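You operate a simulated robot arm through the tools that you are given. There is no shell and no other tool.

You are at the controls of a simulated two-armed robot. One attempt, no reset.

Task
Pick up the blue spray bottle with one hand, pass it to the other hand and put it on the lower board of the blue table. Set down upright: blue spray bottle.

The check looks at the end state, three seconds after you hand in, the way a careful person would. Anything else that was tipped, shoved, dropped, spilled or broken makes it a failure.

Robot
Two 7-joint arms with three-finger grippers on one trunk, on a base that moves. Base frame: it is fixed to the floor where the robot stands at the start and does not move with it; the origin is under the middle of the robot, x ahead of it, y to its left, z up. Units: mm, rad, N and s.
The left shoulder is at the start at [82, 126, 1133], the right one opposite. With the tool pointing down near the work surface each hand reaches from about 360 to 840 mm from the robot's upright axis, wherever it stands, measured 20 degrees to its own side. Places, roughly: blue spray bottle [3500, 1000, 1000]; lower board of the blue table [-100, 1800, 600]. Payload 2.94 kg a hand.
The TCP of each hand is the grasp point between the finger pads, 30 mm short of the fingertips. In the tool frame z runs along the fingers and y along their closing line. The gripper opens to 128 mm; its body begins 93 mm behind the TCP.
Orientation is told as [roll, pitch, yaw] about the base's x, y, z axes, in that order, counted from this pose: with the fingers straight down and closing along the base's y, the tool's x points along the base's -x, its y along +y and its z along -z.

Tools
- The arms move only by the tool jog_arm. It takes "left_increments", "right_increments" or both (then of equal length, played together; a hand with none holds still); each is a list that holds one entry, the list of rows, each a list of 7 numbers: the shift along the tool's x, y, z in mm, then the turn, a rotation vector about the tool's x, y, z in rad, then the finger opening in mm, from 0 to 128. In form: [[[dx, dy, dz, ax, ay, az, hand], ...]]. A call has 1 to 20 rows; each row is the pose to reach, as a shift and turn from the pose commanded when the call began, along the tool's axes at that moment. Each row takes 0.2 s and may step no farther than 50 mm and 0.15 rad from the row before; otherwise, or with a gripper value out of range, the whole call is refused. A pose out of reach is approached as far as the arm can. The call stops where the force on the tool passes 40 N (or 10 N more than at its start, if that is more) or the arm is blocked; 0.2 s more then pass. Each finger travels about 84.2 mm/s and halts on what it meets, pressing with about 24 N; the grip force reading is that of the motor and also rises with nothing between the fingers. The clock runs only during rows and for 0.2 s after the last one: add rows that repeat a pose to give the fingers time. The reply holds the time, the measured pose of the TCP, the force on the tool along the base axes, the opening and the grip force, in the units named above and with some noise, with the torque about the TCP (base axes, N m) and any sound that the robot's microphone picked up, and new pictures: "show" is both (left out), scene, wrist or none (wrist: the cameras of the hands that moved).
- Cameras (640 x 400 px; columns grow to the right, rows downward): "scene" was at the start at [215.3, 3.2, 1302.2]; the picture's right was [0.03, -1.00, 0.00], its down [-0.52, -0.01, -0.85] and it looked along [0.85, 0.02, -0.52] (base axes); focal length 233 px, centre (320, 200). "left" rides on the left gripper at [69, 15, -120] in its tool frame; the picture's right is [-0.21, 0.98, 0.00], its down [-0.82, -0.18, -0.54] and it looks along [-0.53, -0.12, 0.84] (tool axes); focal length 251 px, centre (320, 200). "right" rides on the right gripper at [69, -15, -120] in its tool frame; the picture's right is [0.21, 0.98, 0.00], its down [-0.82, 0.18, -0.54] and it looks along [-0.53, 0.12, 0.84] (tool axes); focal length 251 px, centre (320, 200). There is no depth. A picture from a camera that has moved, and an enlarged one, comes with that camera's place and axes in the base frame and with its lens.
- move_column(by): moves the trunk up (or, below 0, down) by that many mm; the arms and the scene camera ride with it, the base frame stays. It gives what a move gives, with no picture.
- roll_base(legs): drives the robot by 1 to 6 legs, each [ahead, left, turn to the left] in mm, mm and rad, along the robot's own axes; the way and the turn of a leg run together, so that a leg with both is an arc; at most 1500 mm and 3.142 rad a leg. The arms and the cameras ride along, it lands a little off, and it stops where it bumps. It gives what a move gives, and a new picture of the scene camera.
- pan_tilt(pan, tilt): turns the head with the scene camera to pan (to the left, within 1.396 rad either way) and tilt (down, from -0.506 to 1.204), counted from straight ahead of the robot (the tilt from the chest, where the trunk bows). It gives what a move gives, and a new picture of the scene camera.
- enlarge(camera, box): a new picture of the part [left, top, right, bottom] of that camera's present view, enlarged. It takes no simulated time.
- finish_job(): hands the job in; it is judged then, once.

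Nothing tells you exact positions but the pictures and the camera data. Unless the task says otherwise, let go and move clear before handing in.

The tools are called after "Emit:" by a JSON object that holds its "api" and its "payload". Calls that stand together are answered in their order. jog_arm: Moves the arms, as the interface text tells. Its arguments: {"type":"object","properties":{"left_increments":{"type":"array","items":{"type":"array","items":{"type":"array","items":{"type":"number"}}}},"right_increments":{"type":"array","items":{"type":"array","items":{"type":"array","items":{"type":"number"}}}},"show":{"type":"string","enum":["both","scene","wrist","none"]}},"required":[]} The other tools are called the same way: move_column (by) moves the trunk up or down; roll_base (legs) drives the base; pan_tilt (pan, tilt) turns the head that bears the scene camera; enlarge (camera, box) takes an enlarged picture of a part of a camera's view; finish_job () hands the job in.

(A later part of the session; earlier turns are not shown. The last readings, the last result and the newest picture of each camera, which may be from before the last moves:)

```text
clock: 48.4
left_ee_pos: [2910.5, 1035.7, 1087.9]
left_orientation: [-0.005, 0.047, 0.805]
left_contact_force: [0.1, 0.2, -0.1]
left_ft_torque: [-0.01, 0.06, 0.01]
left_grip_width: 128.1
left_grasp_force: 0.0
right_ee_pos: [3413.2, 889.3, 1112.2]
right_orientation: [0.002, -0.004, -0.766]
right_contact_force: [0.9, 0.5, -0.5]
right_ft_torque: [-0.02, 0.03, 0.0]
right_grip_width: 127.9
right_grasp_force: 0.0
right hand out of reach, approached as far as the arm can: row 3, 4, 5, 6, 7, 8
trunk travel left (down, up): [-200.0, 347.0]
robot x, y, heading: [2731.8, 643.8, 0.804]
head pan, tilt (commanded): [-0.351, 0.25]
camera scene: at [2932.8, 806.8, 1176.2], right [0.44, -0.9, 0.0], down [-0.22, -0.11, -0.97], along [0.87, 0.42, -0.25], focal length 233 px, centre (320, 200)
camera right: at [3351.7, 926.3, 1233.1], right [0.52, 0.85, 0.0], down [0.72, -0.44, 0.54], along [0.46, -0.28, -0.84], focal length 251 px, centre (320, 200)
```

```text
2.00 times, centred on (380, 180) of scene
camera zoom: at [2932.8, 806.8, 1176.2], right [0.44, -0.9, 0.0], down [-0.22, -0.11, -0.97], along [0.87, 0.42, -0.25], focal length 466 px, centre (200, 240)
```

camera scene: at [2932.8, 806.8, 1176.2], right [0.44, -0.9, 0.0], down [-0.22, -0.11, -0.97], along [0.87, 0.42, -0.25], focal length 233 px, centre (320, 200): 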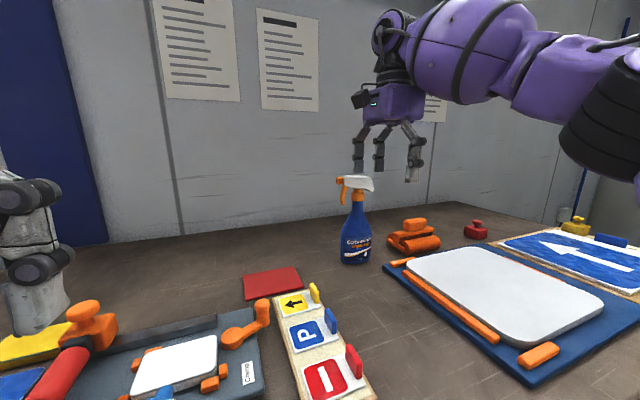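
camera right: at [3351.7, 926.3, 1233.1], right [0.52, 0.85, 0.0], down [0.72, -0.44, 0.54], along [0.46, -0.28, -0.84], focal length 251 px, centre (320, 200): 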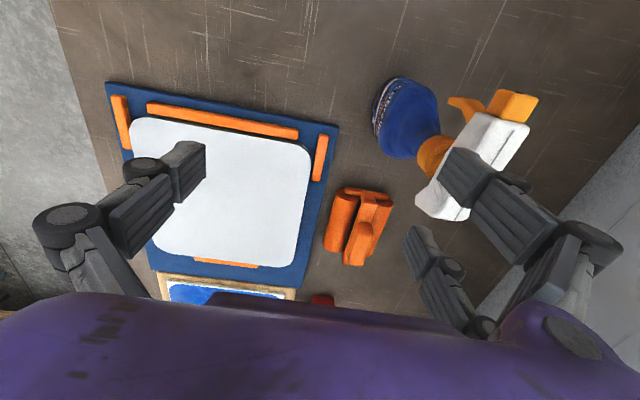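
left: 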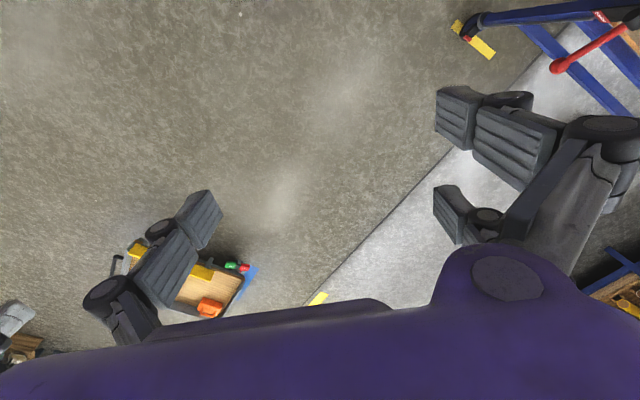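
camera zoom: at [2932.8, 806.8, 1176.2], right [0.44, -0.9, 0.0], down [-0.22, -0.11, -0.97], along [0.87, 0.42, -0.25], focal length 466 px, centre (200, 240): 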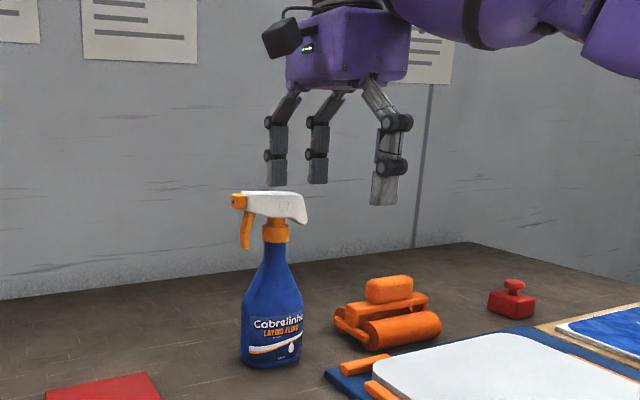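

The bottle is untouched and upright, with the fingertips just above its head. I raise the trunk straight up by 340 mm.

Emit:
{"api": "move_column", "payload": {"by": 340}}

Emit:
{"api": "pan_tilt", "payload": {"pan": -0.35, "tilt": 0.6}}

```text
clock: 51.7
left_ee_pos: [2909.8, 1035.9, 1428.2]
left_orientation: [-0.003, 0.051, 0.804]
left_contact_force: [0.4, -0.2, 0.2]
left_ft_torque: [-0.01, 0.01, -0.01]
left_grip_width: 128.0
left_grasp_force: 0.1
right_ee_pos: [3244.0, 712.6, 1718.3]
right_orientation: [0.543, -0.003, -0.768]
right_contact_force: [0.8, 0.3, -0.2]
right_ft_torque: [-0.02, 0.02, 0.04]
right_grip_width: 127.9
right_grasp_force: 0.1
trunk travel left (down, up): [-540.0, 7.0]
robot x, y, heading: [2732.2, 644.4, 0.807]
head pan, tilt (commanded): [-0.351, 0.25]
```

```text
clock: 52.5
left_ee_pos: [2909.8, 1034.4, 1429.6]
left_orientation: [-0.004, 0.046, 0.803]
left_contact_force: [0.2, -0.1, 0.1]
left_ft_torque: [-0.03, -0.04, 0.03]
left_grip_width: 127.9
left_grasp_force: 0.0
right_ee_pos: [3241.6, 711.9, 1718.2]
right_orientation: [0.543, -0.002, -0.768]
right_contact_force: [0.1, -0.9, -0.1]
right_ft_torque: [0.01, 0.0, 0.01]
right_grip_width: 128.0
right_grasp_force: 0.1
trunk travel left (down, up): [-540.0, 7.0]
robot x, y, heading: [2730.1, 644.7, 0.804]
head pan, tilt (commanded): [-0.351, 0.6]
camera scene: at [2820.0, 692.3, 1506.8], right [0.44, -0.9, 0.0], down [-0.51, -0.25, -0.83], along [0.74, 0.36, -0.56], focal length 233 px, centre (320, 200)
```

scene: 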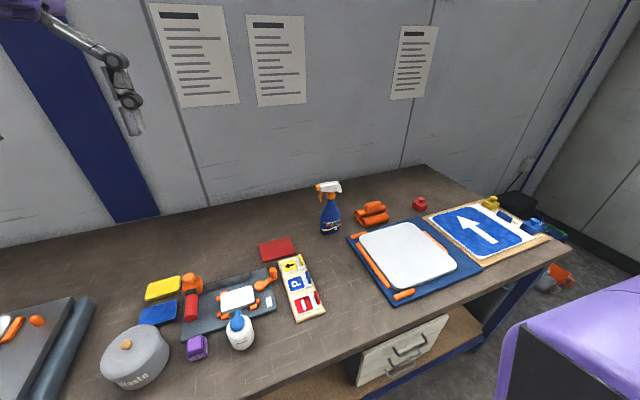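

Raising the trunk also shifts the shoulders back, and the right hand was swung up to z ≈ 1718 and tilted; nothing is touched. I straighten the right hand first.

Emit:
{"api": "jog_arm", "payload": {"right_increments": [[[0, 0, 0, 0.136, 0, 0, 128], [0, 0, 0, 0.272, 0, 0, 128], [0, 0, 0, 0.408, 0, 0, 128], [0, 0, 0, 0.543, 0, 0, 128], [0, 0, 0, 0.543, 0, 0, 128]]], "show": "scene"}}

```text
clock: 53.7
left_ee_pos: [2910.5, 1034.5, 1427.4]
left_orientation: [-0.004, 0.044, 0.804]
left_contact_force: [0.0, -0.6, 0.1]
left_ft_torque: [-0.03, 0.01, -0.01]
left_grip_width: 128.0
left_grasp_force: 0.1
right_ee_pos: [3222.3, 685.0, 1568.6]
right_orientation: [0.005, -0.002, -0.769]
right_contact_force: [0.8, -0.1, -0.2]
right_ft_torque: [0.0, -0.03, 0.03]
right_grip_width: 128.1
right_grasp_force: 0.0
right hand out of reach, approached as far as the arm can: row 1, 2, 3, 4, 5
trunk travel left (down, up): [-540.0, 7.0]
robot x, y, heading: [2730.2, 645.8, 0.806]
head pan, tilt (commanded): [-0.351, 0.6]
camera scene: at [2819.5, 691.8, 1506.8], right [0.44, -0.9, 0.0], down [-0.51, -0.25, -0.83], along [0.74, 0.36, -0.56], focal length 233 px, centre (320, 200)
```

scene: 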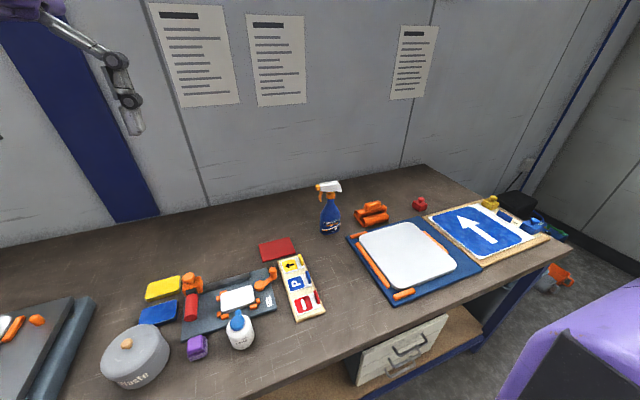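

Emit:
{"api": "jog_arm", "payload": {"right_increments": [[[0, 0, 45, 0, 0, 0, 128], [0, 0, 90, 0, 0, 0, 128], [0, 10, 135, 0, 0, 0, 128], [0, 25, 180, 0, 0, 0, 128], [0, 40, 225, 0, 0, 0, 128], [0, 60, 265, 0, 0, 0, 128], [0, 60, 265, 0, 0, 0, 128]]], "show": "none"}}

Emit:
{"api": "move_column", "payload": {"by": -120}}

```text
clock: 55.3
left_ee_pos: [2909.1, 1034.6, 1429.4]
left_orientation: [-0.004, 0.044, 0.803]
left_contact_force: [-0.3, -0.2, -0.4]
left_ft_torque: [-0.01, 0.01, -0.01]
left_grip_width: 128.2
left_grasp_force: 0.1
right_ee_pos: [3258.8, 727.2, 1306.1]
right_orientation: [0.001, -0.003, -0.768]
right_contact_force: [-0.3, 0.0, -0.6]
right_ft_torque: [0.01, 0.0, 0.0]
right_grip_width: 128.3
right_grasp_force: 0.1
trunk travel left (down, up): [-540.0, 7.0]
robot x, y, heading: [2731.7, 647.0, 0.805]
head pan, tilt (commanded): [-0.351, 0.6]
```

```text
clock: 56.8
left_ee_pos: [2909.8, 1036.0, 1310.6]
left_orientation: [-0.004, 0.046, 0.805]
left_contact_force: [0.8, 1.1, 1.2]
left_ft_torque: [0.02, -0.03, 0.02]
left_grip_width: 128.0
left_grasp_force: 0.1
right_ee_pos: [3255.2, 730.3, 1187.4]
right_orientation: [0.002, -0.005, -0.767]
right_contact_force: [0.3, -0.8, 0.4]
right_ft_torque: [0.02, -0.01, -0.01]
right_grip_width: 128.0
right_grasp_force: 0.0
trunk travel left (down, up): [-420.0, 127.0]
robot x, y, heading: [2732.5, 644.4, 0.797]
head pan, tilt (commanded): [-0.351, 0.6]
```

Emit:
{"api": "roll_base", "payload": {"legs": [[72, 0, 0]]}}

Emit:
{"api": "pan_tilt", "payload": {"pan": -0.35, "tilt": 0.4}}

```text
clock: 57.9
left_ee_pos: [2958.4, 1084.5, 1308.2]
left_orientation: [-0.002, 0.045, 0.803]
left_contact_force: [-0.6, -0.2, -0.5]
left_ft_torque: [-0.01, 0.01, 0.03]
left_grip_width: 128.0
left_grasp_force: 0.0
right_ee_pos: [3304.8, 778.5, 1187.0]
right_orientation: [0.001, -0.002, -0.773]
right_contact_force: [-0.1, -0.6, 0.8]
right_ft_torque: [0.0, -0.01, 0.02]
right_grip_width: 128.0
right_grasp_force: 0.0
trunk travel left (down, up): [-420.0, 127.0]
robot x, y, heading: [2778.9, 695.5, 0.804]
head pan, tilt (commanded): [-0.351, 0.6]
camera scene: at [2932.2, 808.3, 1370.1], right [0.44, -0.9, 0.0], down [-0.51, -0.25, -0.83], along [0.74, 0.36, -0.56], focal length 233 px, centre (320, 200)
```

scene: 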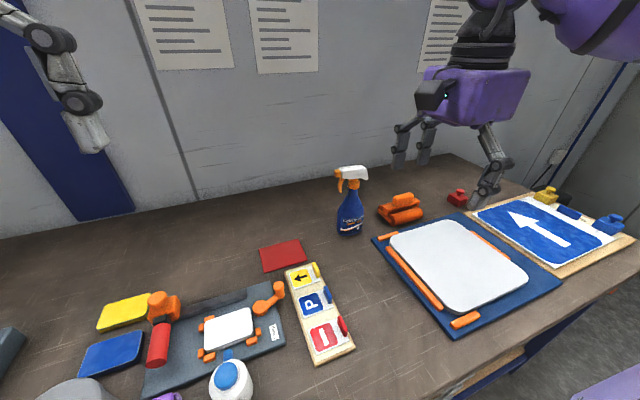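

```text
clock: 58.6
left_ee_pos: [2959.0, 1085.0, 1307.1]
left_orientation: [-0.004, 0.047, 0.805]
left_contact_force: [0.8, -0.6, 0.0]
left_ft_torque: [0.01, 0.06, 0.01]
left_grip_width: 128.0
left_grasp_force: 0.0
right_ee_pos: [3303.9, 778.8, 1187.8]
right_orientation: [0.002, -0.005, -0.772]
right_contact_force: [-0.3, 1.0, -0.3]
right_ft_torque: [-0.02, 0.01, 0.03]
right_grip_width: 127.8
right_grasp_force: 0.1
trunk travel left (down, up): [-420.0, 127.0]
robot x, y, heading: [2776.4, 694.6, 0.805]
head pan, tilt (commanded): [-0.351, 0.4]
camera scene: at [2937.0, 811.0, 1388.1], right [0.44, -0.9, 0.0], down [-0.35, -0.17, -0.92], along [0.83, 0.4, -0.39], focal length 233 px, centre (320, 200)
```

scene: 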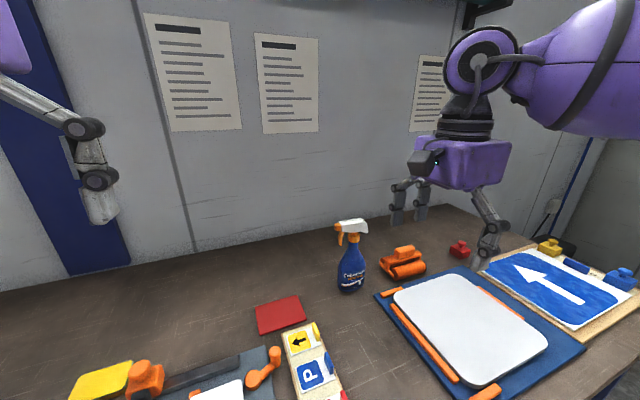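

Emit:
{"api": "jog_arm", "payload": {"right_increments": [[[3, 45, 0, 0, 0, 0, 128], [6, 90, 0, 0, 0, 0, 128], [10, 135, 0, 0, 0, 0, 128], [14, 180, 0, 0, 0, 0, 128], [14, 180, 0, 0, 0, 0, 128]]], "show": "both"}}

```text
clock: 59.8
left_ee_pos: [2958.3, 1083.8, 1309.3]
left_orientation: [-0.003, 0.044, 0.798]
left_contact_force: [0.4, 0.2, 0.1]
left_ft_torque: [0.04, 0.01, -0.01]
left_grip_width: 128.0
left_grasp_force: 0.1
right_ee_pos: [3417.7, 919.5, 1187.1]
right_orientation: [0.005, -0.003, -0.77]
right_contact_force: [0.1, -0.7, 0.2]
right_ft_torque: [0.05, 0.0, -0.01]
right_grip_width: 127.8
right_grasp_force: 0.2
trunk travel left (down, up): [-420.0, 127.0]
robot x, y, heading: [2779.2, 693.0, 0.805]
head pan, tilt (commanded): [-0.351, 0.4]
camera scene: at [2935.9, 809.0, 1388.5], right [0.44, -0.9, 0.0], down [-0.35, -0.17, -0.92], along [0.83, 0.4, -0.39], focal length 233 px, centre (320, 200)
camera right: at [3357.2, 956.6, 1308.0], right [0.53, 0.85, 0.0], down [0.71, -0.44, 0.54], along [0.46, -0.28, -0.84], focal length 251 px, centre (320, 200)
```

scene: 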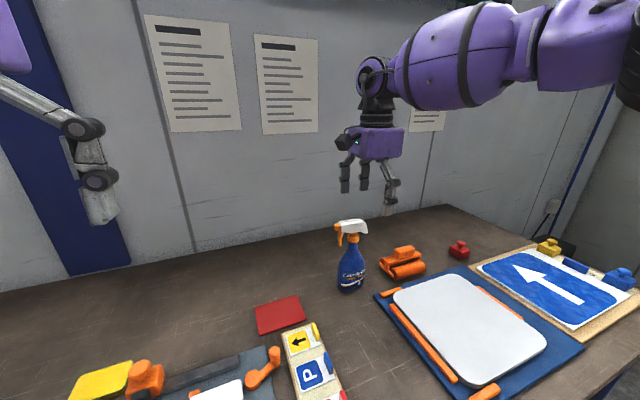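
right: 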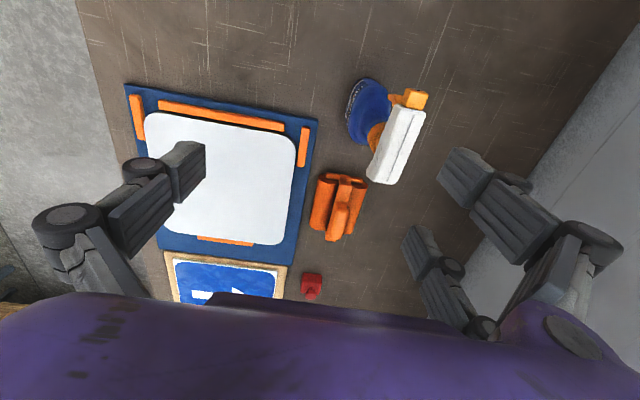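

Emit:
{"api": "enlarge", "payload": {"camera": "right", "box": [330, 60, 490, 200]}}

```text
2.86 times, centred on (410, 130) of right
camera zoom: at [3357.2, 956.6, 1308.0], right [0.53, 0.85, 0.0], down [0.71, -0.44, 0.54], along [0.46, -0.28, -0.84], focal length 718 px, centre (63, 400)
```

zoom: 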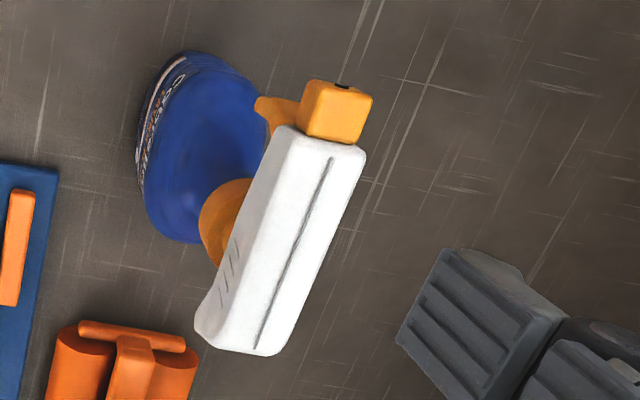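

The hand hangs over the bottle's head, which lies between the fingers' line at (3464, 971), aligned within 2°. I shift the last 69 mm forward at safe height and check.

Emit:
{"api": "jog_arm", "payload": {"right_increments": [[[3, 25, 5, 0, 0, -0.02, 128], [6, 50, 15, 0, 0, -0.03, 128], [8, 69, 25, 0, 0, -0.03, 128], [8, 69, 25, 0, 0, -0.03, 128]]], "show": "both"}}

```text
clock: 60.8
left_ee_pos: [2960.2, 1085.5, 1308.1]
left_orientation: [-0.004, 0.048, 0.803]
left_contact_force: [0.3, 0.8, 0.8]
left_ft_torque: [0.0, 0.02, 0.02]
left_grip_width: 127.9
left_grasp_force: 0.0
right_ee_pos: [3454.4, 953.4, 1174.6]
right_orientation: [0.002, -0.004, -0.741]
right_contact_force: [0.1, 0.2, 0.1]
right_ft_torque: [0.03, 0.04, 0.01]
right_grip_width: 127.9
right_grasp_force: 0.0
right hand out of reach, approached as far as the arm can: row 2, 3, 4
trunk travel left (down, up): [-420.0, 127.0]
robot x, y, heading: [2778.1, 693.7, 0.803]
head pan, tilt (commanded): [-0.351, 0.4]
camera scene: at [2937.3, 810.8, 1388.1], right [0.44, -0.9, 0.0], down [-0.35, -0.17, -0.92], along [0.83, 0.4, -0.39], focal length 233 px, centre (320, 200)
camera right: at [3393.5, 988.9, 1294.2], right [0.5, 0.87, 0.0], down [0.73, -0.42, 0.54], along [0.47, -0.27, -0.84], focal length 251 px, centre (320, 200)
```

scene: 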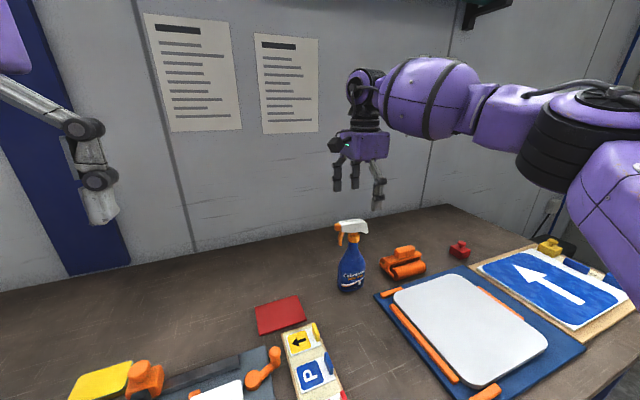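
right: 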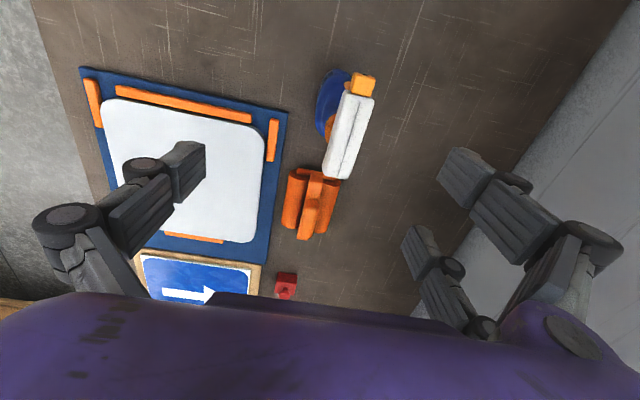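

The reach limit relaxes as I go lower. I descend over the head to z ≈ 1080 while moving the last 20 mm forward.

Emit:
{"api": "jog_arm", "payload": {"right_increments": [[[3, 6, 20, 0, 0, -0.01, 128], [6, 13, 40, 0, 0, -0.015, 128], [9, 20, 60, 0, 0, -0.015, 128], [9, 20, 60, 0, 0, -0.015, 128]]], "show": "both"}}

```text
clock: 61.8
left_ee_pos: [2958.8, 1085.0, 1309.5]
left_orientation: [-0.004, 0.047, 0.802]
left_contact_force: [-0.1, -0.3, 1.3]
left_ft_torque: [0.01, 0.03, 0.0]
left_grip_width: 127.9
left_grasp_force: 0.1
right_ee_pos: [3457.7, 960.9, 1109.6]
right_orientation: [0.001, -0.004, -0.725]
right_contact_force: [0.4, 0.3, 0.5]
right_ft_torque: [0.0, 0.01, -0.04]
right_grip_width: 128.0
right_grasp_force: 0.0
right hand out of reach, approached as far as the arm can: row 1, 2, 3, 4
trunk travel left (down, up): [-420.0, 127.0]
robot x, y, heading: [2780.3, 694.6, 0.802]
head pan, tilt (commanded): [-0.351, 0.4]
camera scene: at [2936.5, 810.4, 1388.3], right [0.44, -0.9, 0.0], down [-0.35, -0.17, -0.92], along [0.83, 0.4, -0.39], focal length 233 px, centre (320, 200)
camera right: at [3394.9, 995.2, 1231.1], right [0.49, 0.87, 0.0], down [0.73, -0.41, 0.54], along [0.48, -0.26, -0.84], focal length 251 px, centre (320, 200)
```

scene: 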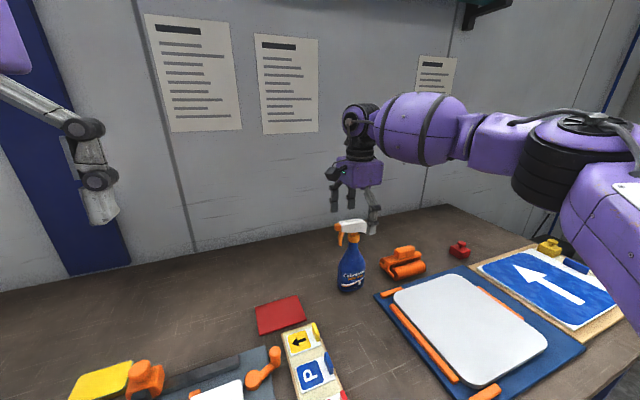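
right: 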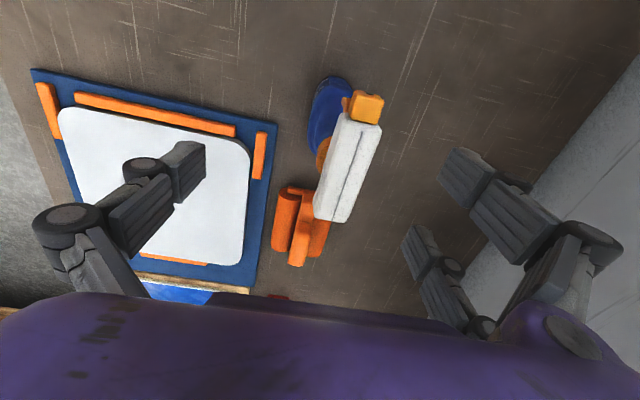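

The head's centre line is still about 17 mm ahead of the grip centre and the arm is at its limit, so I nudge the base 18 mm forward.

Emit:
{"api": "roll_base", "payload": {"legs": [[18, 0, 0]]}}

Emit:
{"api": "enlarge", "payload": {"camera": "right", "box": [0, 0, 640, 400]}}

```text
clock: 62.6
left_ee_pos: [2969.3, 1095.7, 1310.1]
left_orientation: [-0.006, 0.045, 0.802]
left_contact_force: [-0.2, -0.1, -0.1]
left_ft_torque: [0.07, -0.05, 0.01]
left_grip_width: 128.1
left_grasp_force: 0.0
right_ee_pos: [3467.8, 972.0, 1112.9]
right_orientation: [0.005, -0.003, -0.726]
right_contact_force: [0.0, -0.3, 1.2]
right_ft_torque: [0.0, -0.04, -0.02]
right_grip_width: 127.7
right_grasp_force: 0.0
trunk travel left (down, up): [-420.0, 127.0]
robot x, y, heading: [2791.7, 708.3, 0.802]
head pan, tilt (commanded): [-0.351, 0.4]
camera scene: at [2946.5, 820.8, 1388.8], right [0.44, -0.9, 0.0], down [-0.35, -0.17, -0.92], along [0.83, 0.4, -0.39], focal length 233 px, centre (320, 200)
```

scene: 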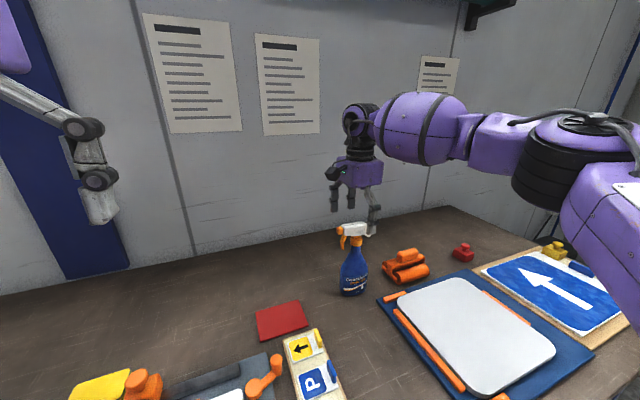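

```text
1.00 times, centred on (320, 200) of right (not enlarged: the box is as wide or as high as the picture)
camera zoom: at [3405.3, 1005.5, 1233.3], right [0.49, 0.87, 0.0], down [0.73, -0.41, 0.54], along [0.48, -0.26, -0.84], focal length 251 px, centre (320, 200)
```

zoom: 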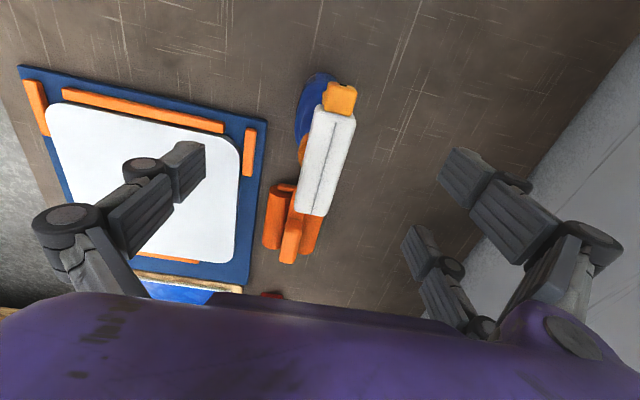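

Now the head is centred between the fingers (within 1 mm). I descend to z ≈ 1080 and shift 9 mm toward the nozzle, still open.

Emit:
{"api": "jog_arm", "payload": {"right_increments": [[[5, 0, 12, 0, 0, 0, 128], [9, 0, 24, 0, 0, 0, 128], [9, 0, 34, 0, 0, 0, 128], [9, 0, 34, 0, 0, 0, 128]]], "show": "both"}}

```text
clock: 63.6
left_ee_pos: [2971.1, 1097.4, 1308.8]
left_orientation: [-0.003, 0.044, 0.802]
left_contact_force: [0.0, 0.2, 0.5]
left_ft_torque: [0.04, 0.01, 0.02]
left_grip_width: 127.9
left_grasp_force: 0.1
right_ee_pos: [3463.0, 978.1, 1078.2]
right_orientation: [0.001, -0.003, -0.725]
right_contact_force: [-0.3, 0.9, -0.2]
right_ft_torque: [0.0, -0.02, -0.01]
right_grip_width: 128.2
right_grasp_force: 0.1
trunk travel left (down, up): [-420.0, 127.0]
robot x, y, heading: [2792.5, 705.8, 0.804]
head pan, tilt (commanded): [-0.351, 0.4]
camera scene: at [2948.4, 822.9, 1388.3], right [0.44, -0.9, 0.0], down [-0.35, -0.17, -0.92], along [0.83, 0.4, -0.39], focal length 233 px, centre (320, 200)
camera right: at [3399.2, 1012.8, 1197.4], right [0.49, 0.87, 0.0], down [0.73, -0.41, 0.54], along [0.47, -0.26, -0.84], focal length 251 px, centre (320, 200)
```

scene: 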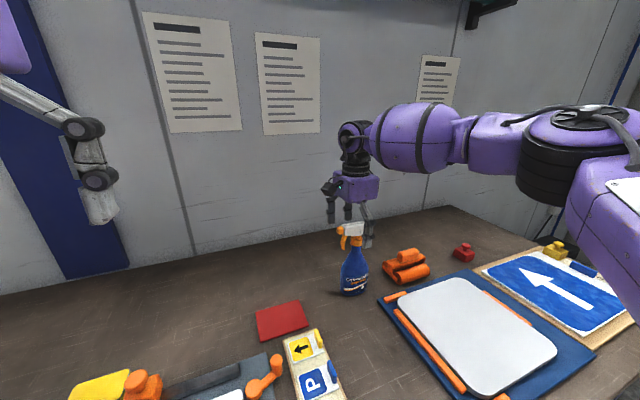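
right: 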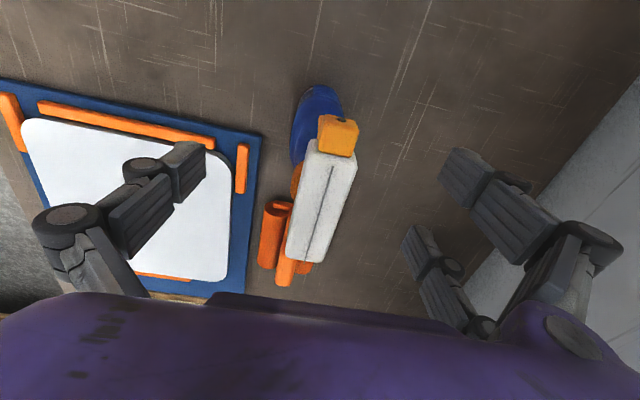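

Aligned and centred. I shift 5 mm toward the nozzle and close the fingers on the head.

Emit:
{"api": "jog_arm", "payload": {"right_increments": [[[5, -1, 0, 0, 0, 0, 128], [5, -1, 0, 0, 0, 0, 100], [5, -1, 0, 0, 0, 0, 70], [5, -1, 0, 0, 0, 0, 45], [5, -1, 0, 0, 0, 0, 25], [5, -1, 0, 0, 0, 0, 10], [5, -1, 0, 0, 0, 0, 0], [5, -1, 0, 0, 0, 0, 0], [5, -1, 0, 0, 0, 0, 0]]], "show": "both"}}

```text
clock: 65.6
left_ee_pos: [2971.9, 1097.7, 1309.3]
left_orientation: [-0.006, 0.045, 0.801]
left_contact_force: [0.0, -0.3, 0.1]
left_ft_torque: [0.0, 0.01, 0.01]
left_grip_width: 128.0
left_grasp_force: 0.0
right_ee_pos: [3458.0, 981.5, 1077.4]
right_orientation: [0.001, -0.004, -0.727]
right_contact_force: [2.5, 1.2, -0.7]
right_ft_torque: [0.15, -0.3, 0.06]
right_grip_width: 27.3
right_grasp_force: 23.9
trunk travel left (down, up): [-420.0, 127.0]
robot x, y, heading: [2790.7, 706.4, 0.801]
head pan, tilt (commanded): [-0.351, 0.4]
camera scene: at [2949.0, 823.3, 1388.2], right [0.44, -0.9, 0.0], down [-0.35, -0.17, -0.92], along [0.83, 0.4, -0.39], focal length 233 px, centre (320, 200)
camera right: at [3395.2, 1015.8, 1197.7], right [0.49, 0.87, 0.0], down [0.73, -0.41, 0.54], along [0.47, -0.26, -0.84], focal length 251 px, centre (320, 200)
```

scene: 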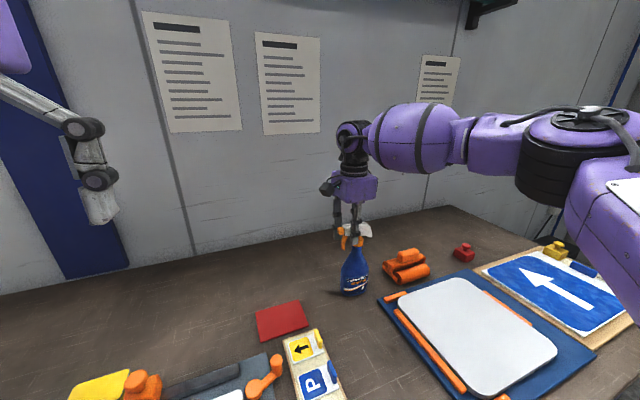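
right: 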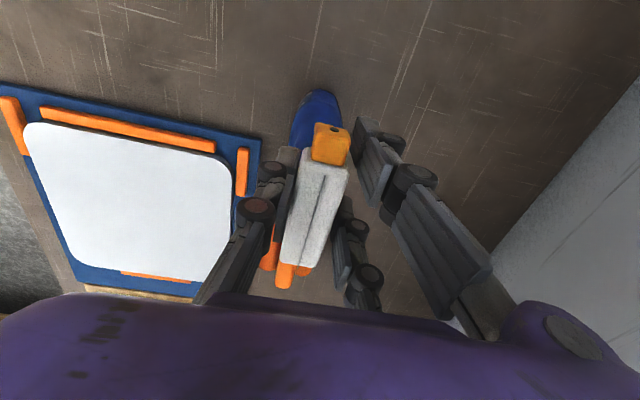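

Emit:
{"api": "enlarge", "payload": {"camera": "right", "box": [220, 70, 480, 310]}}

Emit:
{"api": "enlarge", "payload": {"camera": "scene", "box": [300, 160, 410, 310]}}

```text
1.67 times, centred on (350, 190) of right
camera zoom: at [3395.2, 1015.8, 1197.7], right [0.49, 0.87, 0.0], down [0.73, -0.41, 0.54], along [0.47, -0.26, -0.84], focal length 419 px, centre (270, 217)
```

zoom: 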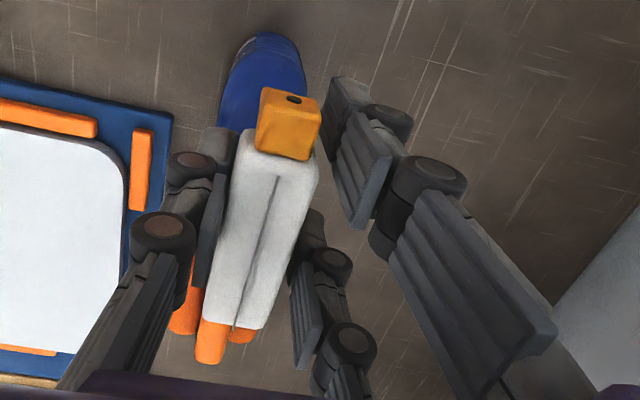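

```text
2.67 times, centred on (355, 235) of scene
camera zoom: at [2949.0, 823.3, 1388.2], right [0.44, -0.9, 0.0], down [-0.35, -0.17, -0.92], along [0.83, 0.4, -0.39], focal length 621 px, centre (227, 107)
```

zoom: 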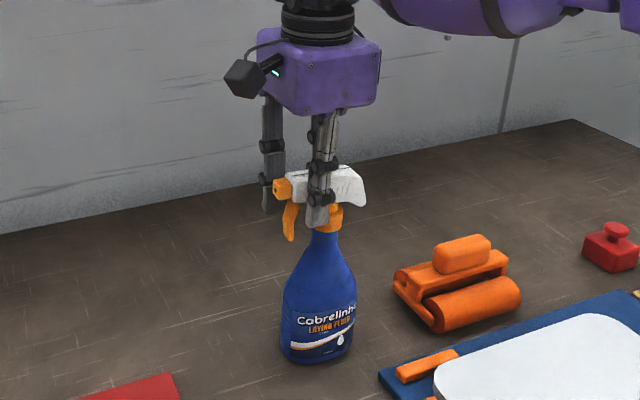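

The head is held: single finger in front, two behind, 27 mm wide at full force, bottle still upright. I lift it slowly.

Emit:
{"api": "jog_arm", "payload": {"right_increments": [[[0, 0, -6, 0, 0, 0, 0], [0, 0, -14, 0, 0, 0, 0], [0, 0, -24, 0, 0, 0, 0], [0, -4, -36, 0, 0, 0, 0], [0, -12, -48, 0, 0, 0, 0], [0, -12, -48, 0, 0, 0, 0]]], "show": "both"}}

```text
clock: 67.0
left_ee_pos: [2972.5, 1097.0, 1309.6]
left_orientation: [-0.004, 0.047, 0.802]
left_contact_force: [-0.4, -0.5, -0.9]
left_ft_torque: [0.0, 0.03, 0.01]
left_grip_width: 127.8
left_grasp_force: 0.1
right_ee_pos: [3450.7, 971.8, 1122.7]
right_orientation: [-0.001, -0.002, -0.726]
right_contact_force: [0.2, -1.2, -6.0]
right_ft_torque: [0.08, 0.1, 0.0]
right_grip_width: 26.2
right_grasp_force: 24.2
trunk travel left (down, up): [-420.0, 127.0]
robot x, y, heading: [2790.1, 708.5, 0.8]
head pan, tilt (commanded): [-0.351, 0.4]
camera scene: at [2949.9, 823.7, 1388.0], right [0.44, -0.9, 0.0], down [-0.35, -0.17, -0.92], along [0.83, 0.4, -0.39], focal length 233 px, centre (320, 200)
camera right: at [3389.1, 1007.0, 1244.3], right [0.49, 0.87, 0.0], down [0.73, -0.41, 0.54], along [0.47, -0.27, -0.84], focal length 251 px, centre (320, 200)
```

scene: 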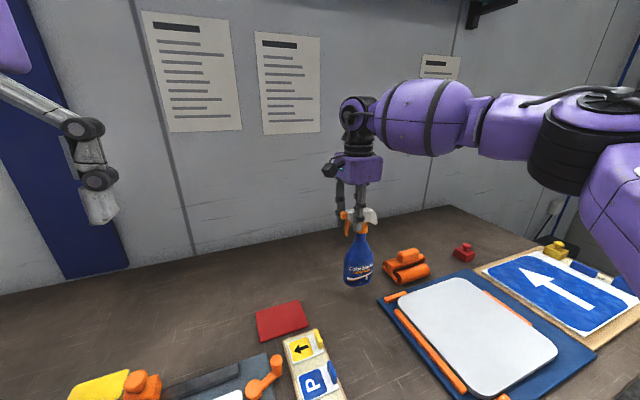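
right: 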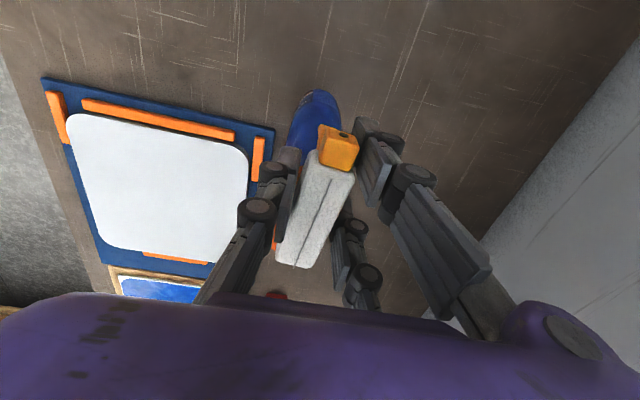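

Lifted cleanly: about 6 N of weight, grip steady at 26 mm. I raise it further while drawing it back toward me, gently.

Emit:
{"api": "jog_arm", "payload": {"right_increments": [[[0, -8, -15, 0, 0, 0, 0], [0, -20, -35, 0, 0, 0, 0], [0, -40, -55, 0, 0, 0, 0], [0, -65, -75, 0, 0, 0, 0], [0, -92, -90, 0, 0, 0, 0], [0, -120, -100, 0, 0, 0, 0], [0, -148, -100, 0, 0, 0, 0], [0, -175, -100, 0, 0, 0, 0], [0, -200, -100, 0, 0, 0, 0], [0, -215, -100, 0, 0, 0, 0], [0, -220, -100, 0, 0, 0, 0]]], "show": "both"}}

```text
clock: 69.4
left_ee_pos: [2972.2, 1098.0, 1309.0]
left_orientation: [-0.002, 0.044, 0.8]
left_contact_force: [0.0, 0.5, -0.6]
left_ft_torque: [0.02, 0.0, -0.02]
left_grip_width: 128.0
left_grasp_force: 0.1
right_ee_pos: [3304.7, 808.2, 1225.4]
right_orientation: [0.001, -0.002, -0.726]
right_contact_force: [-0.2, -0.5, -6.9]
right_ft_torque: [0.1, 0.07, 0.03]
right_grip_width: 26.2
right_grasp_force: 23.9
trunk travel left (down, up): [-420.0, 127.0]
robot x, y, heading: [2793.3, 709.6, 0.802]
head pan, tilt (commanded): [-0.351, 0.4]
camera scene: at [2949.1, 823.3, 1388.2], right [0.44, -0.9, 0.0], down [-0.35, -0.17, -0.92], along [0.83, 0.4, -0.39], focal length 233 px, centre (320, 200)
camera right: at [3242.4, 842.0, 1344.7], right [0.49, 0.87, 0.0], down [0.73, -0.41, 0.54], along [0.47, -0.26, -0.84], focal length 251 px, centre (320, 200)
```

scene: 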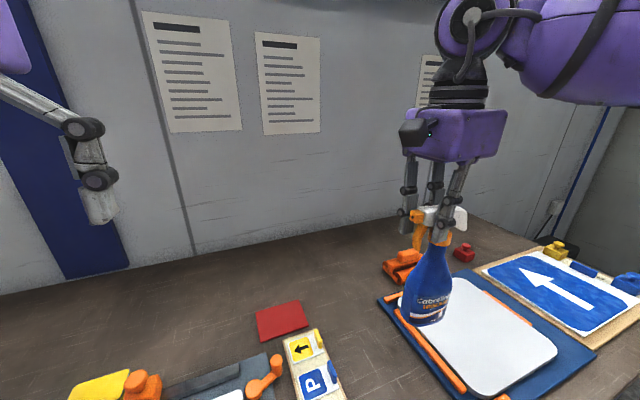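
right: 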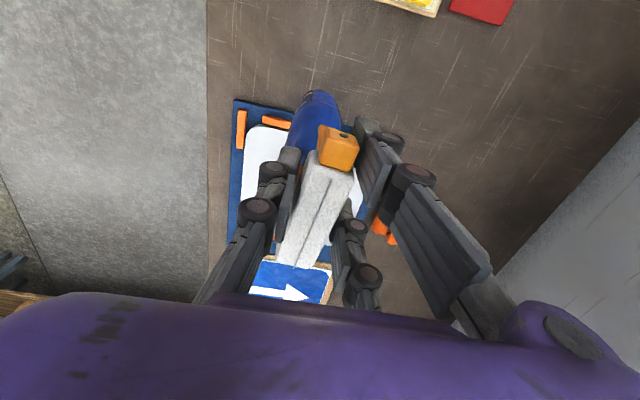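

The bottle hangs upright, well clear of the bench. I back away from the bench.

Emit:
{"api": "roll_base", "payload": {"legs": [[-480, 0, 0]]}}

Emit:
{"api": "pan_tilt", "payload": {"pan": -0.3, "tilt": 0.5}}

```text
clock: 72.3
left_ee_pos: [2634.9, 746.2, 1308.5]
left_orientation: [-0.004, 0.047, 0.783]
left_contact_force: [0.1, 0.3, 0.2]
left_ft_torque: [0.01, 0.01, 0.0]
left_grip_width: 128.0
left_grasp_force: 0.0
right_ee_pos: [2964.4, 451.9, 1224.9]
right_orientation: [0.001, -0.001, -0.742]
right_contact_force: [-0.4, -0.7, -4.8]
right_ft_torque: [0.08, 0.12, 0.0]
right_grip_width: 26.2
right_grasp_force: 24.4
trunk travel left (down, up): [-420.0, 127.0]
robot x, y, heading: [2449.2, 361.5, 0.787]
head pan, tilt (commanded): [-0.351, 0.4]
camera scene: at [2608.6, 472.3, 1388.1], right [0.42, -0.91, 0.0], down [-0.35, -0.16, -0.92], along [0.84, 0.39, -0.39], focal length 233 px, centre (320, 200)
```

scene: 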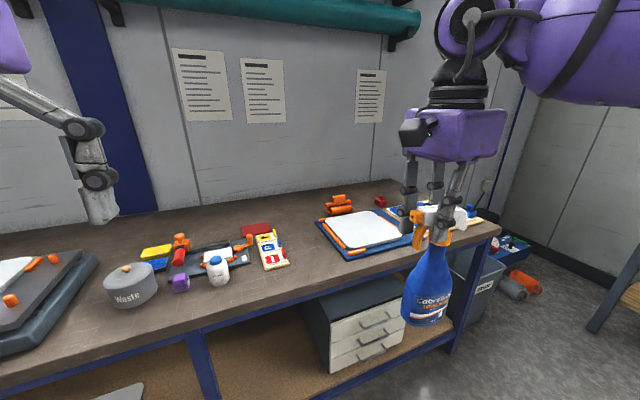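

```text
clock: 72.9
left_ee_pos: [2634.8, 745.9, 1309.2]
left_orientation: [-0.004, 0.043, 0.786]
left_contact_force: [-0.5, -0.5, -0.3]
left_ft_torque: [0.02, 0.0, -0.01]
left_grip_width: 128.4
left_grasp_force: 0.0
right_ee_pos: [2964.1, 451.4, 1224.7]
right_orientation: [0.001, -0.004, -0.742]
right_contact_force: [-0.1, 0.4, -4.4]
right_ft_torque: [0.08, 0.06, 0.02]
right_grip_width: 26.0
right_grasp_force: 23.9
trunk travel left (down, up): [-420.0, 127.0]
robot x, y, heading: [2448.1, 359.4, 0.784]
head pan, tilt (commanded): [-0.3, 0.499]
camera scene: at [2604.5, 475.2, 1379.1], right [0.47, -0.88, 0.0], down [-0.42, -0.22, -0.88], along [0.78, 0.41, -0.48], focal length 233 px, centre (320, 200)
```

scene: 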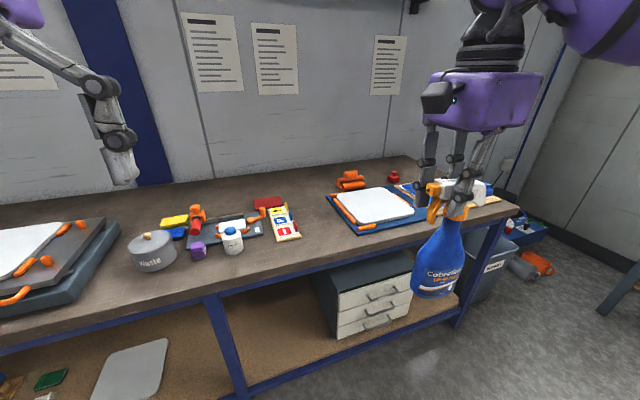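

Nothing on the bench was disturbed. Now I drive back toward the blue table's open side to inspect its lower board before the handover.

Emit:
{"api": "roll_base", "payload": {"legs": [[-886, 632, 0], [-886, 632, 0]]}}

```text
clock: 84.4
left_ee_pos: [492.5, 371.7, 1308.9]
left_orientation: [-0.004, 0.048, 0.807]
left_contact_force: [0.6, 0.1, -0.4]
left_ft_torque: [-0.02, 0.0, 0.0]
left_grip_width: 128.1
left_grasp_force: 0.0
right_ee_pos: [828.3, 82.2, 1224.3]
right_orientation: [0.001, -0.003, -0.721]
right_contact_force: [0.6, -0.6, -5.5]
right_ft_torque: [0.11, 0.09, -0.01]
right_grip_width: 26.3
right_grasp_force: 23.7
trunk travel left (down, up): [-420.0, 127.0]
robot x, y, heading: [313.3, -21.9, 0.803]
head pan, tilt (commanded): [-0.3, 0.499]
camera scene: at [468.6, 99.9, 1379.0], right [0.49, -0.87, 0.0], down [-0.42, -0.23, -0.88], along [0.77, 0.43, -0.48], focal length 233 px, centre (320, 200)
```

scene: 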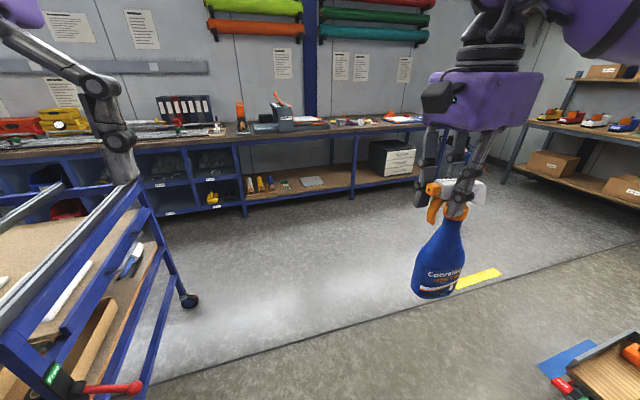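

Emit:
{"api": "roll_base", "payload": {"legs": [[-100, 0, 0.75]]}}

Emit:
{"api": "pan_tilt", "payload": {"pan": 0.15, "tilt": 0.5}}

```text
clock: 86.7
left_ee_pos: [149.7, 299.6, 1309.3]
left_orientation: [-0.004, 0.046, 1.538]
left_contact_force: [-0.7, -1.0, 0.2]
left_ft_torque: [-0.04, -0.01, -0.01]
left_grip_width: 127.7
left_grasp_force: 0.0
right_ee_pos: [590.4, 308.4, 1224.6]
right_orientation: [0.0, -0.002, 0.008]
right_contact_force: [-0.4, -0.1, -4.7]
right_ft_torque: [0.02, 0.07, 0.0]
right_grip_width: 26.4
right_grasp_force: 24.4
trunk travel left (down, up): [-420.0, 127.0]
robot x, y, heading: [280.9, -109.1, 1.536]
head pan, tilt (commanded): [-0.3, 0.499]
camera scene: at [312.6, 80.8, 1379.0], right [0.94, -0.33, 0.0], down [-0.16, -0.45, -0.88], along [0.29, 0.83, -0.48], focal length 233 px, centre (320, 200)
```

scene: 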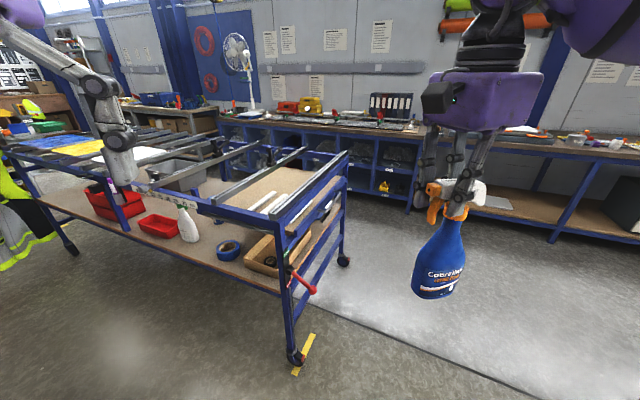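

```text
clock: 87.6
left_ee_pos: [150.1, 299.4, 1307.9]
left_orientation: [-0.002, 0.046, 1.538]
left_contact_force: [0.5, 0.5, 0.2]
left_ft_torque: [0.01, 0.03, 0.0]
left_grip_width: 128.1
left_grasp_force: 0.0
right_ee_pos: [590.9, 308.9, 1223.8]
right_orientation: [0.002, -0.002, 0.009]
right_contact_force: [0.5, 0.0, -5.7]
right_ft_torque: [0.02, 0.13, 0.0]
right_grip_width: 26.3
right_grasp_force: 23.9
trunk travel left (down, up): [-420.0, 127.0]
robot x, y, heading: [278.6, -107.8, 1.539]
head pan, tilt (commanded): [0.15, 0.499]
camera scene: at [272.3, 85.2, 1379.0], right [0.99, 0.12, 0.0], down [0.06, -0.48, -0.88], along [-0.1, 0.87, -0.48], focal length 233 px, centre (320, 200)
```

scene: 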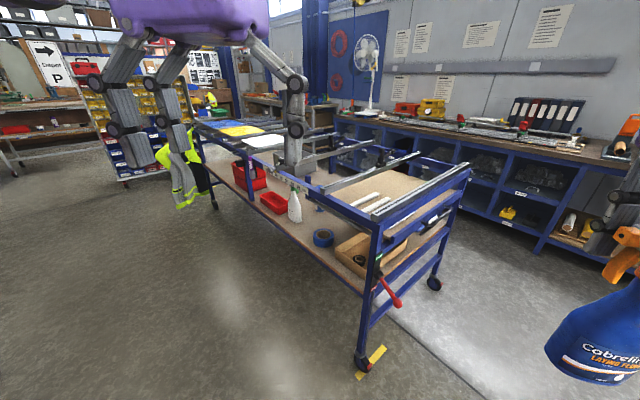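

Emit:
{"api": "enlarge", "payload": {"camera": "scene", "box": [160, 110, 480, 310]}}

```text
2.00 times, centred on (320, 210) of scene
camera zoom: at [272.3, 85.2, 1379.0], right [0.99, 0.12, 0.0], down [0.06, -0.48, -0.88], along [-0.1, 0.87, -0.48], focal length 466 px, centre (320, 180)
```

zoom: 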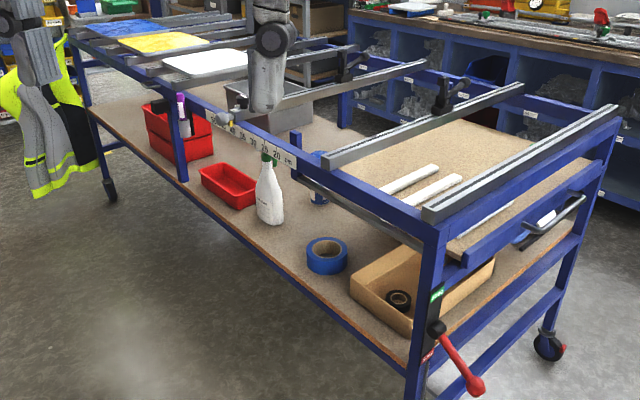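

I see the table clearly: open frame, top beam at z ≈ 860–955, lower board at z ≈ 600 holding a box, tape, a white bottle and red bins, with a free stretch toward its far end on this side. Before going there I'll do the handover in free space; first the left hand goes out, down and forward.

Emit:
{"api": "jog_arm", "payload": {"left_increments": [[[-10, 15, 35, 0, 0, 0, 128], [-20, 30, 75, 0, 0, 0, 128], [-40, 45, 115, 0, 0, 0, 128], [-60, 60, 155, 0, 0, 0, 128], [-80, 75, 195, 0, 0, 0, 128], [-100, 90, 235, 0, 0, 0, 128], [-120, 95, 265, 0, 0, 0, 128]]], "show": "none"}}

Emit:
{"api": "pan_tilt", "payload": {"pan": 0.0, "tilt": 0.7}}

```text
clock: 89.2
left_ee_pos: [57.7, 412.5, 1035.0]
left_orientation: [-0.003, 0.046, 1.536]
left_contact_force: [0.2, 0.4, 0.0]
left_ft_torque: [-0.05, 0.0, 0.03]
left_grip_width: 127.9
left_grasp_force: 0.0
right_ee_pos: [590.3, 310.3, 1224.1]
right_orientation: [-0.001, -0.001, 0.009]
right_contact_force: [0.3, 0.6, -5.1]
right_ft_torque: [0.0, 0.13, -0.01]
right_grip_width: 26.0
right_grasp_force: 24.1
trunk travel left (down, up): [-420.0, 127.0]
robot x, y, heading: [275.1, -109.0, 1.541]
head pan, tilt (commanded): [0.15, 0.499]
```

```text
clock: 90.0
left_ee_pos: [58.5, 411.3, 1036.2]
left_orientation: [-0.005, 0.046, 1.538]
left_contact_force: [0.7, -0.6, 0.0]
left_ft_torque: [0.02, -0.02, 0.0]
left_grip_width: 128.1
left_grasp_force: 0.1
right_ee_pos: [591.0, 309.3, 1225.3]
right_orientation: [0.003, -0.001, 0.01]
right_contact_force: [0.6, -0.4, -5.4]
right_ft_torque: [0.02, 0.12, 0.01]
right_grip_width: 26.2
right_grasp_force: 23.9
trunk travel left (down, up): [-420.0, 127.0]
robot x, y, heading: [283.1, -108.1, 1.534]
head pan, tilt (commanded): [0.0, 0.7]
camera scene: at [285.5, 79.5, 1361.4], right [1.0, -0.03, 0.0], down [-0.02, -0.64, -0.77], along [0.03, 0.76, -0.64], focal length 233 px, centre (320, 200)
```

scene: 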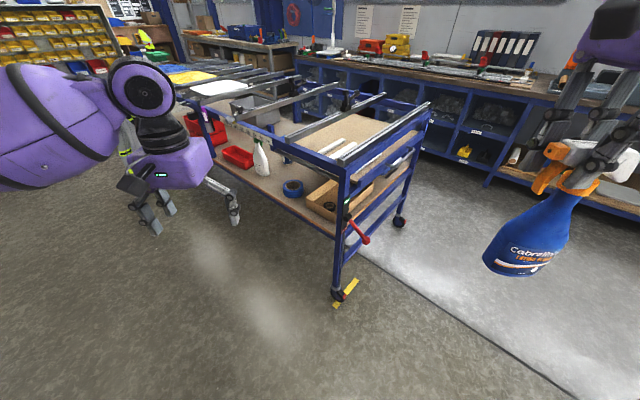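

The left hand follows well. Now I turn it to point forward (about 80° from down) while lowering to z ≈ 860, still off to the left of the bottle.

Emit:
{"api": "jog_arm", "payload": {"left_increments": [[[-8, 0, 16, 0, -0.13, 0, 128], [-16, 0, 32, 0, -0.26, 0, 128], [-24, 0, 48, 0, -0.39, 0, 128], [-32, 0, 64, 0, -0.52, 0, 128], [-40, 0, 80, 0, -0.65, 0, 128], [-48, 0, 96, 0, -0.78, 0, 128], [-56, 0, 112, 0, -0.91, 0, 128], [-64, 0, 128, 0, -1.04, 0, 128], [-72, 0, 144, 0, -1.17, 0, 128], [-80, 0, 160, 0, -1.3, 0, 128], [-88, 0, 176, 0, -1.42, 0, 128]]], "show": "both"}}

```text
clock: 92.4
left_ee_pos: [62.2, 489.0, 858.9]
left_orientation: [-0.017, -1.377, 1.552]
left_contact_force: [-0.3, 0.1, 0.2]
left_ft_torque: [-0.02, 0.01, 0.0]
left_grip_width: 127.9
left_grasp_force: 0.0
right_ee_pos: [592.2, 309.3, 1224.0]
right_orientation: [0.0, -0.001, 0.01]
right_contact_force: [0.5, -0.5, -6.0]
right_ft_torque: [0.03, 0.08, 0.04]
right_grip_width: 23.1
right_grasp_force: 24.3
trunk travel left (down, up): [-420.0, 127.0]
robot x, y, heading: [278.5, -106.6, 1.533]
head pan, tilt (commanded): [0.0, 0.7]
camera scene: at [286.1, 79.5, 1361.4], right [1.0, -0.03, 0.0], down [-0.02, -0.64, -0.76], along [0.03, 0.76, -0.64], focal length 233 px, centre (320, 200)
camera left: at [43.7, 360.1, 813.1], right [-0.98, 0.08, 0.21], down [0.17, -0.38, 0.91], along [0.15, 0.92, 0.36], focal length 251 px, centre (320, 200)
```

scene: 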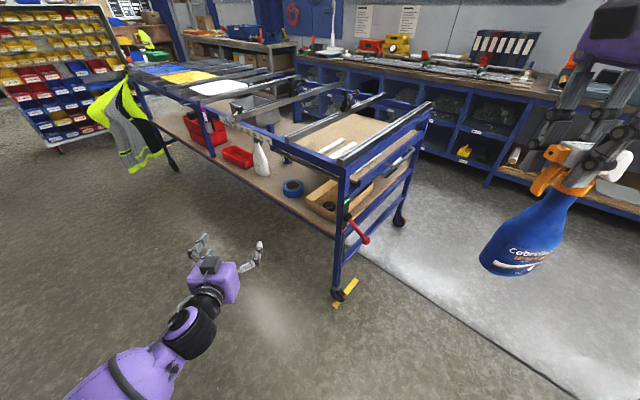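
left: 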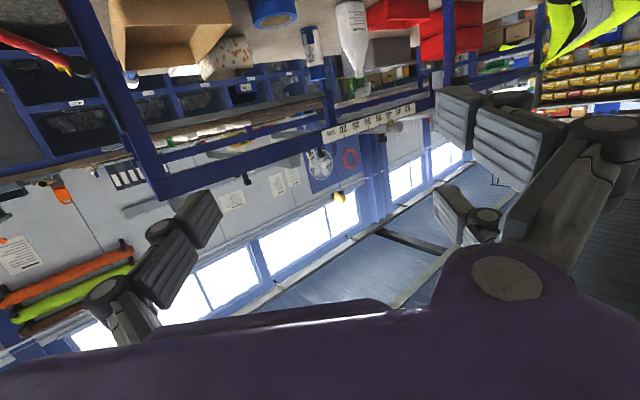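

The right grip width dropped from 26 to 23 mm, so the bottle may have shifted in the fingers. I check it closely.

Emit:
{"api": "enlarge", "payload": {"camera": "right", "box": [160, 60, 480, 310]}}

Emit:
{"api": "enlarge", "payload": {"camera": "scene", "box": [460, 0, 640, 300]}}

```text
1.60 times, centred on (320, 185) of right
camera zoom: at [522.0, 292.3, 1344.4], right [-0.22, 0.97, 0.0], down [0.82, 0.19, 0.54], along [0.53, 0.12, -0.84], focal length 402 px, centre (320, 224)
```

zoom: 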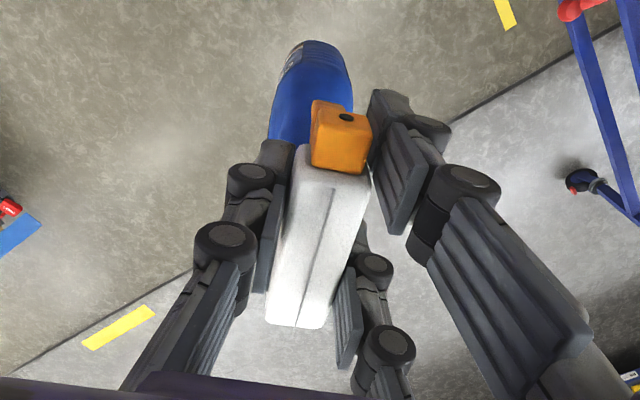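

```text
1.33 times, centred on (550, 150) of scene
camera zoom: at [286.1, 79.5, 1361.4], right [1.0, -0.03, 0.0], down [-0.02, -0.64, -0.76], along [0.03, 0.76, -0.64], focal length 311 px, centre (13, 267)
```

zoom: 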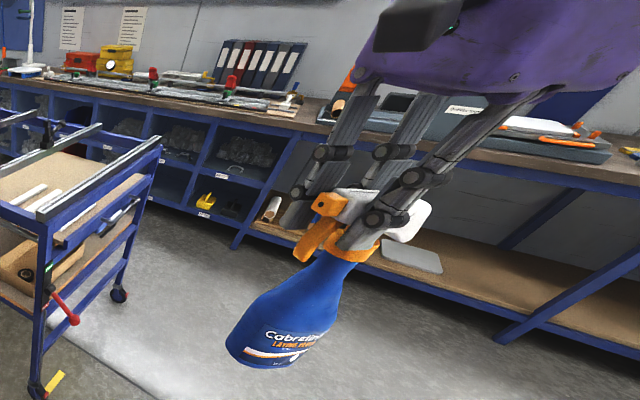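

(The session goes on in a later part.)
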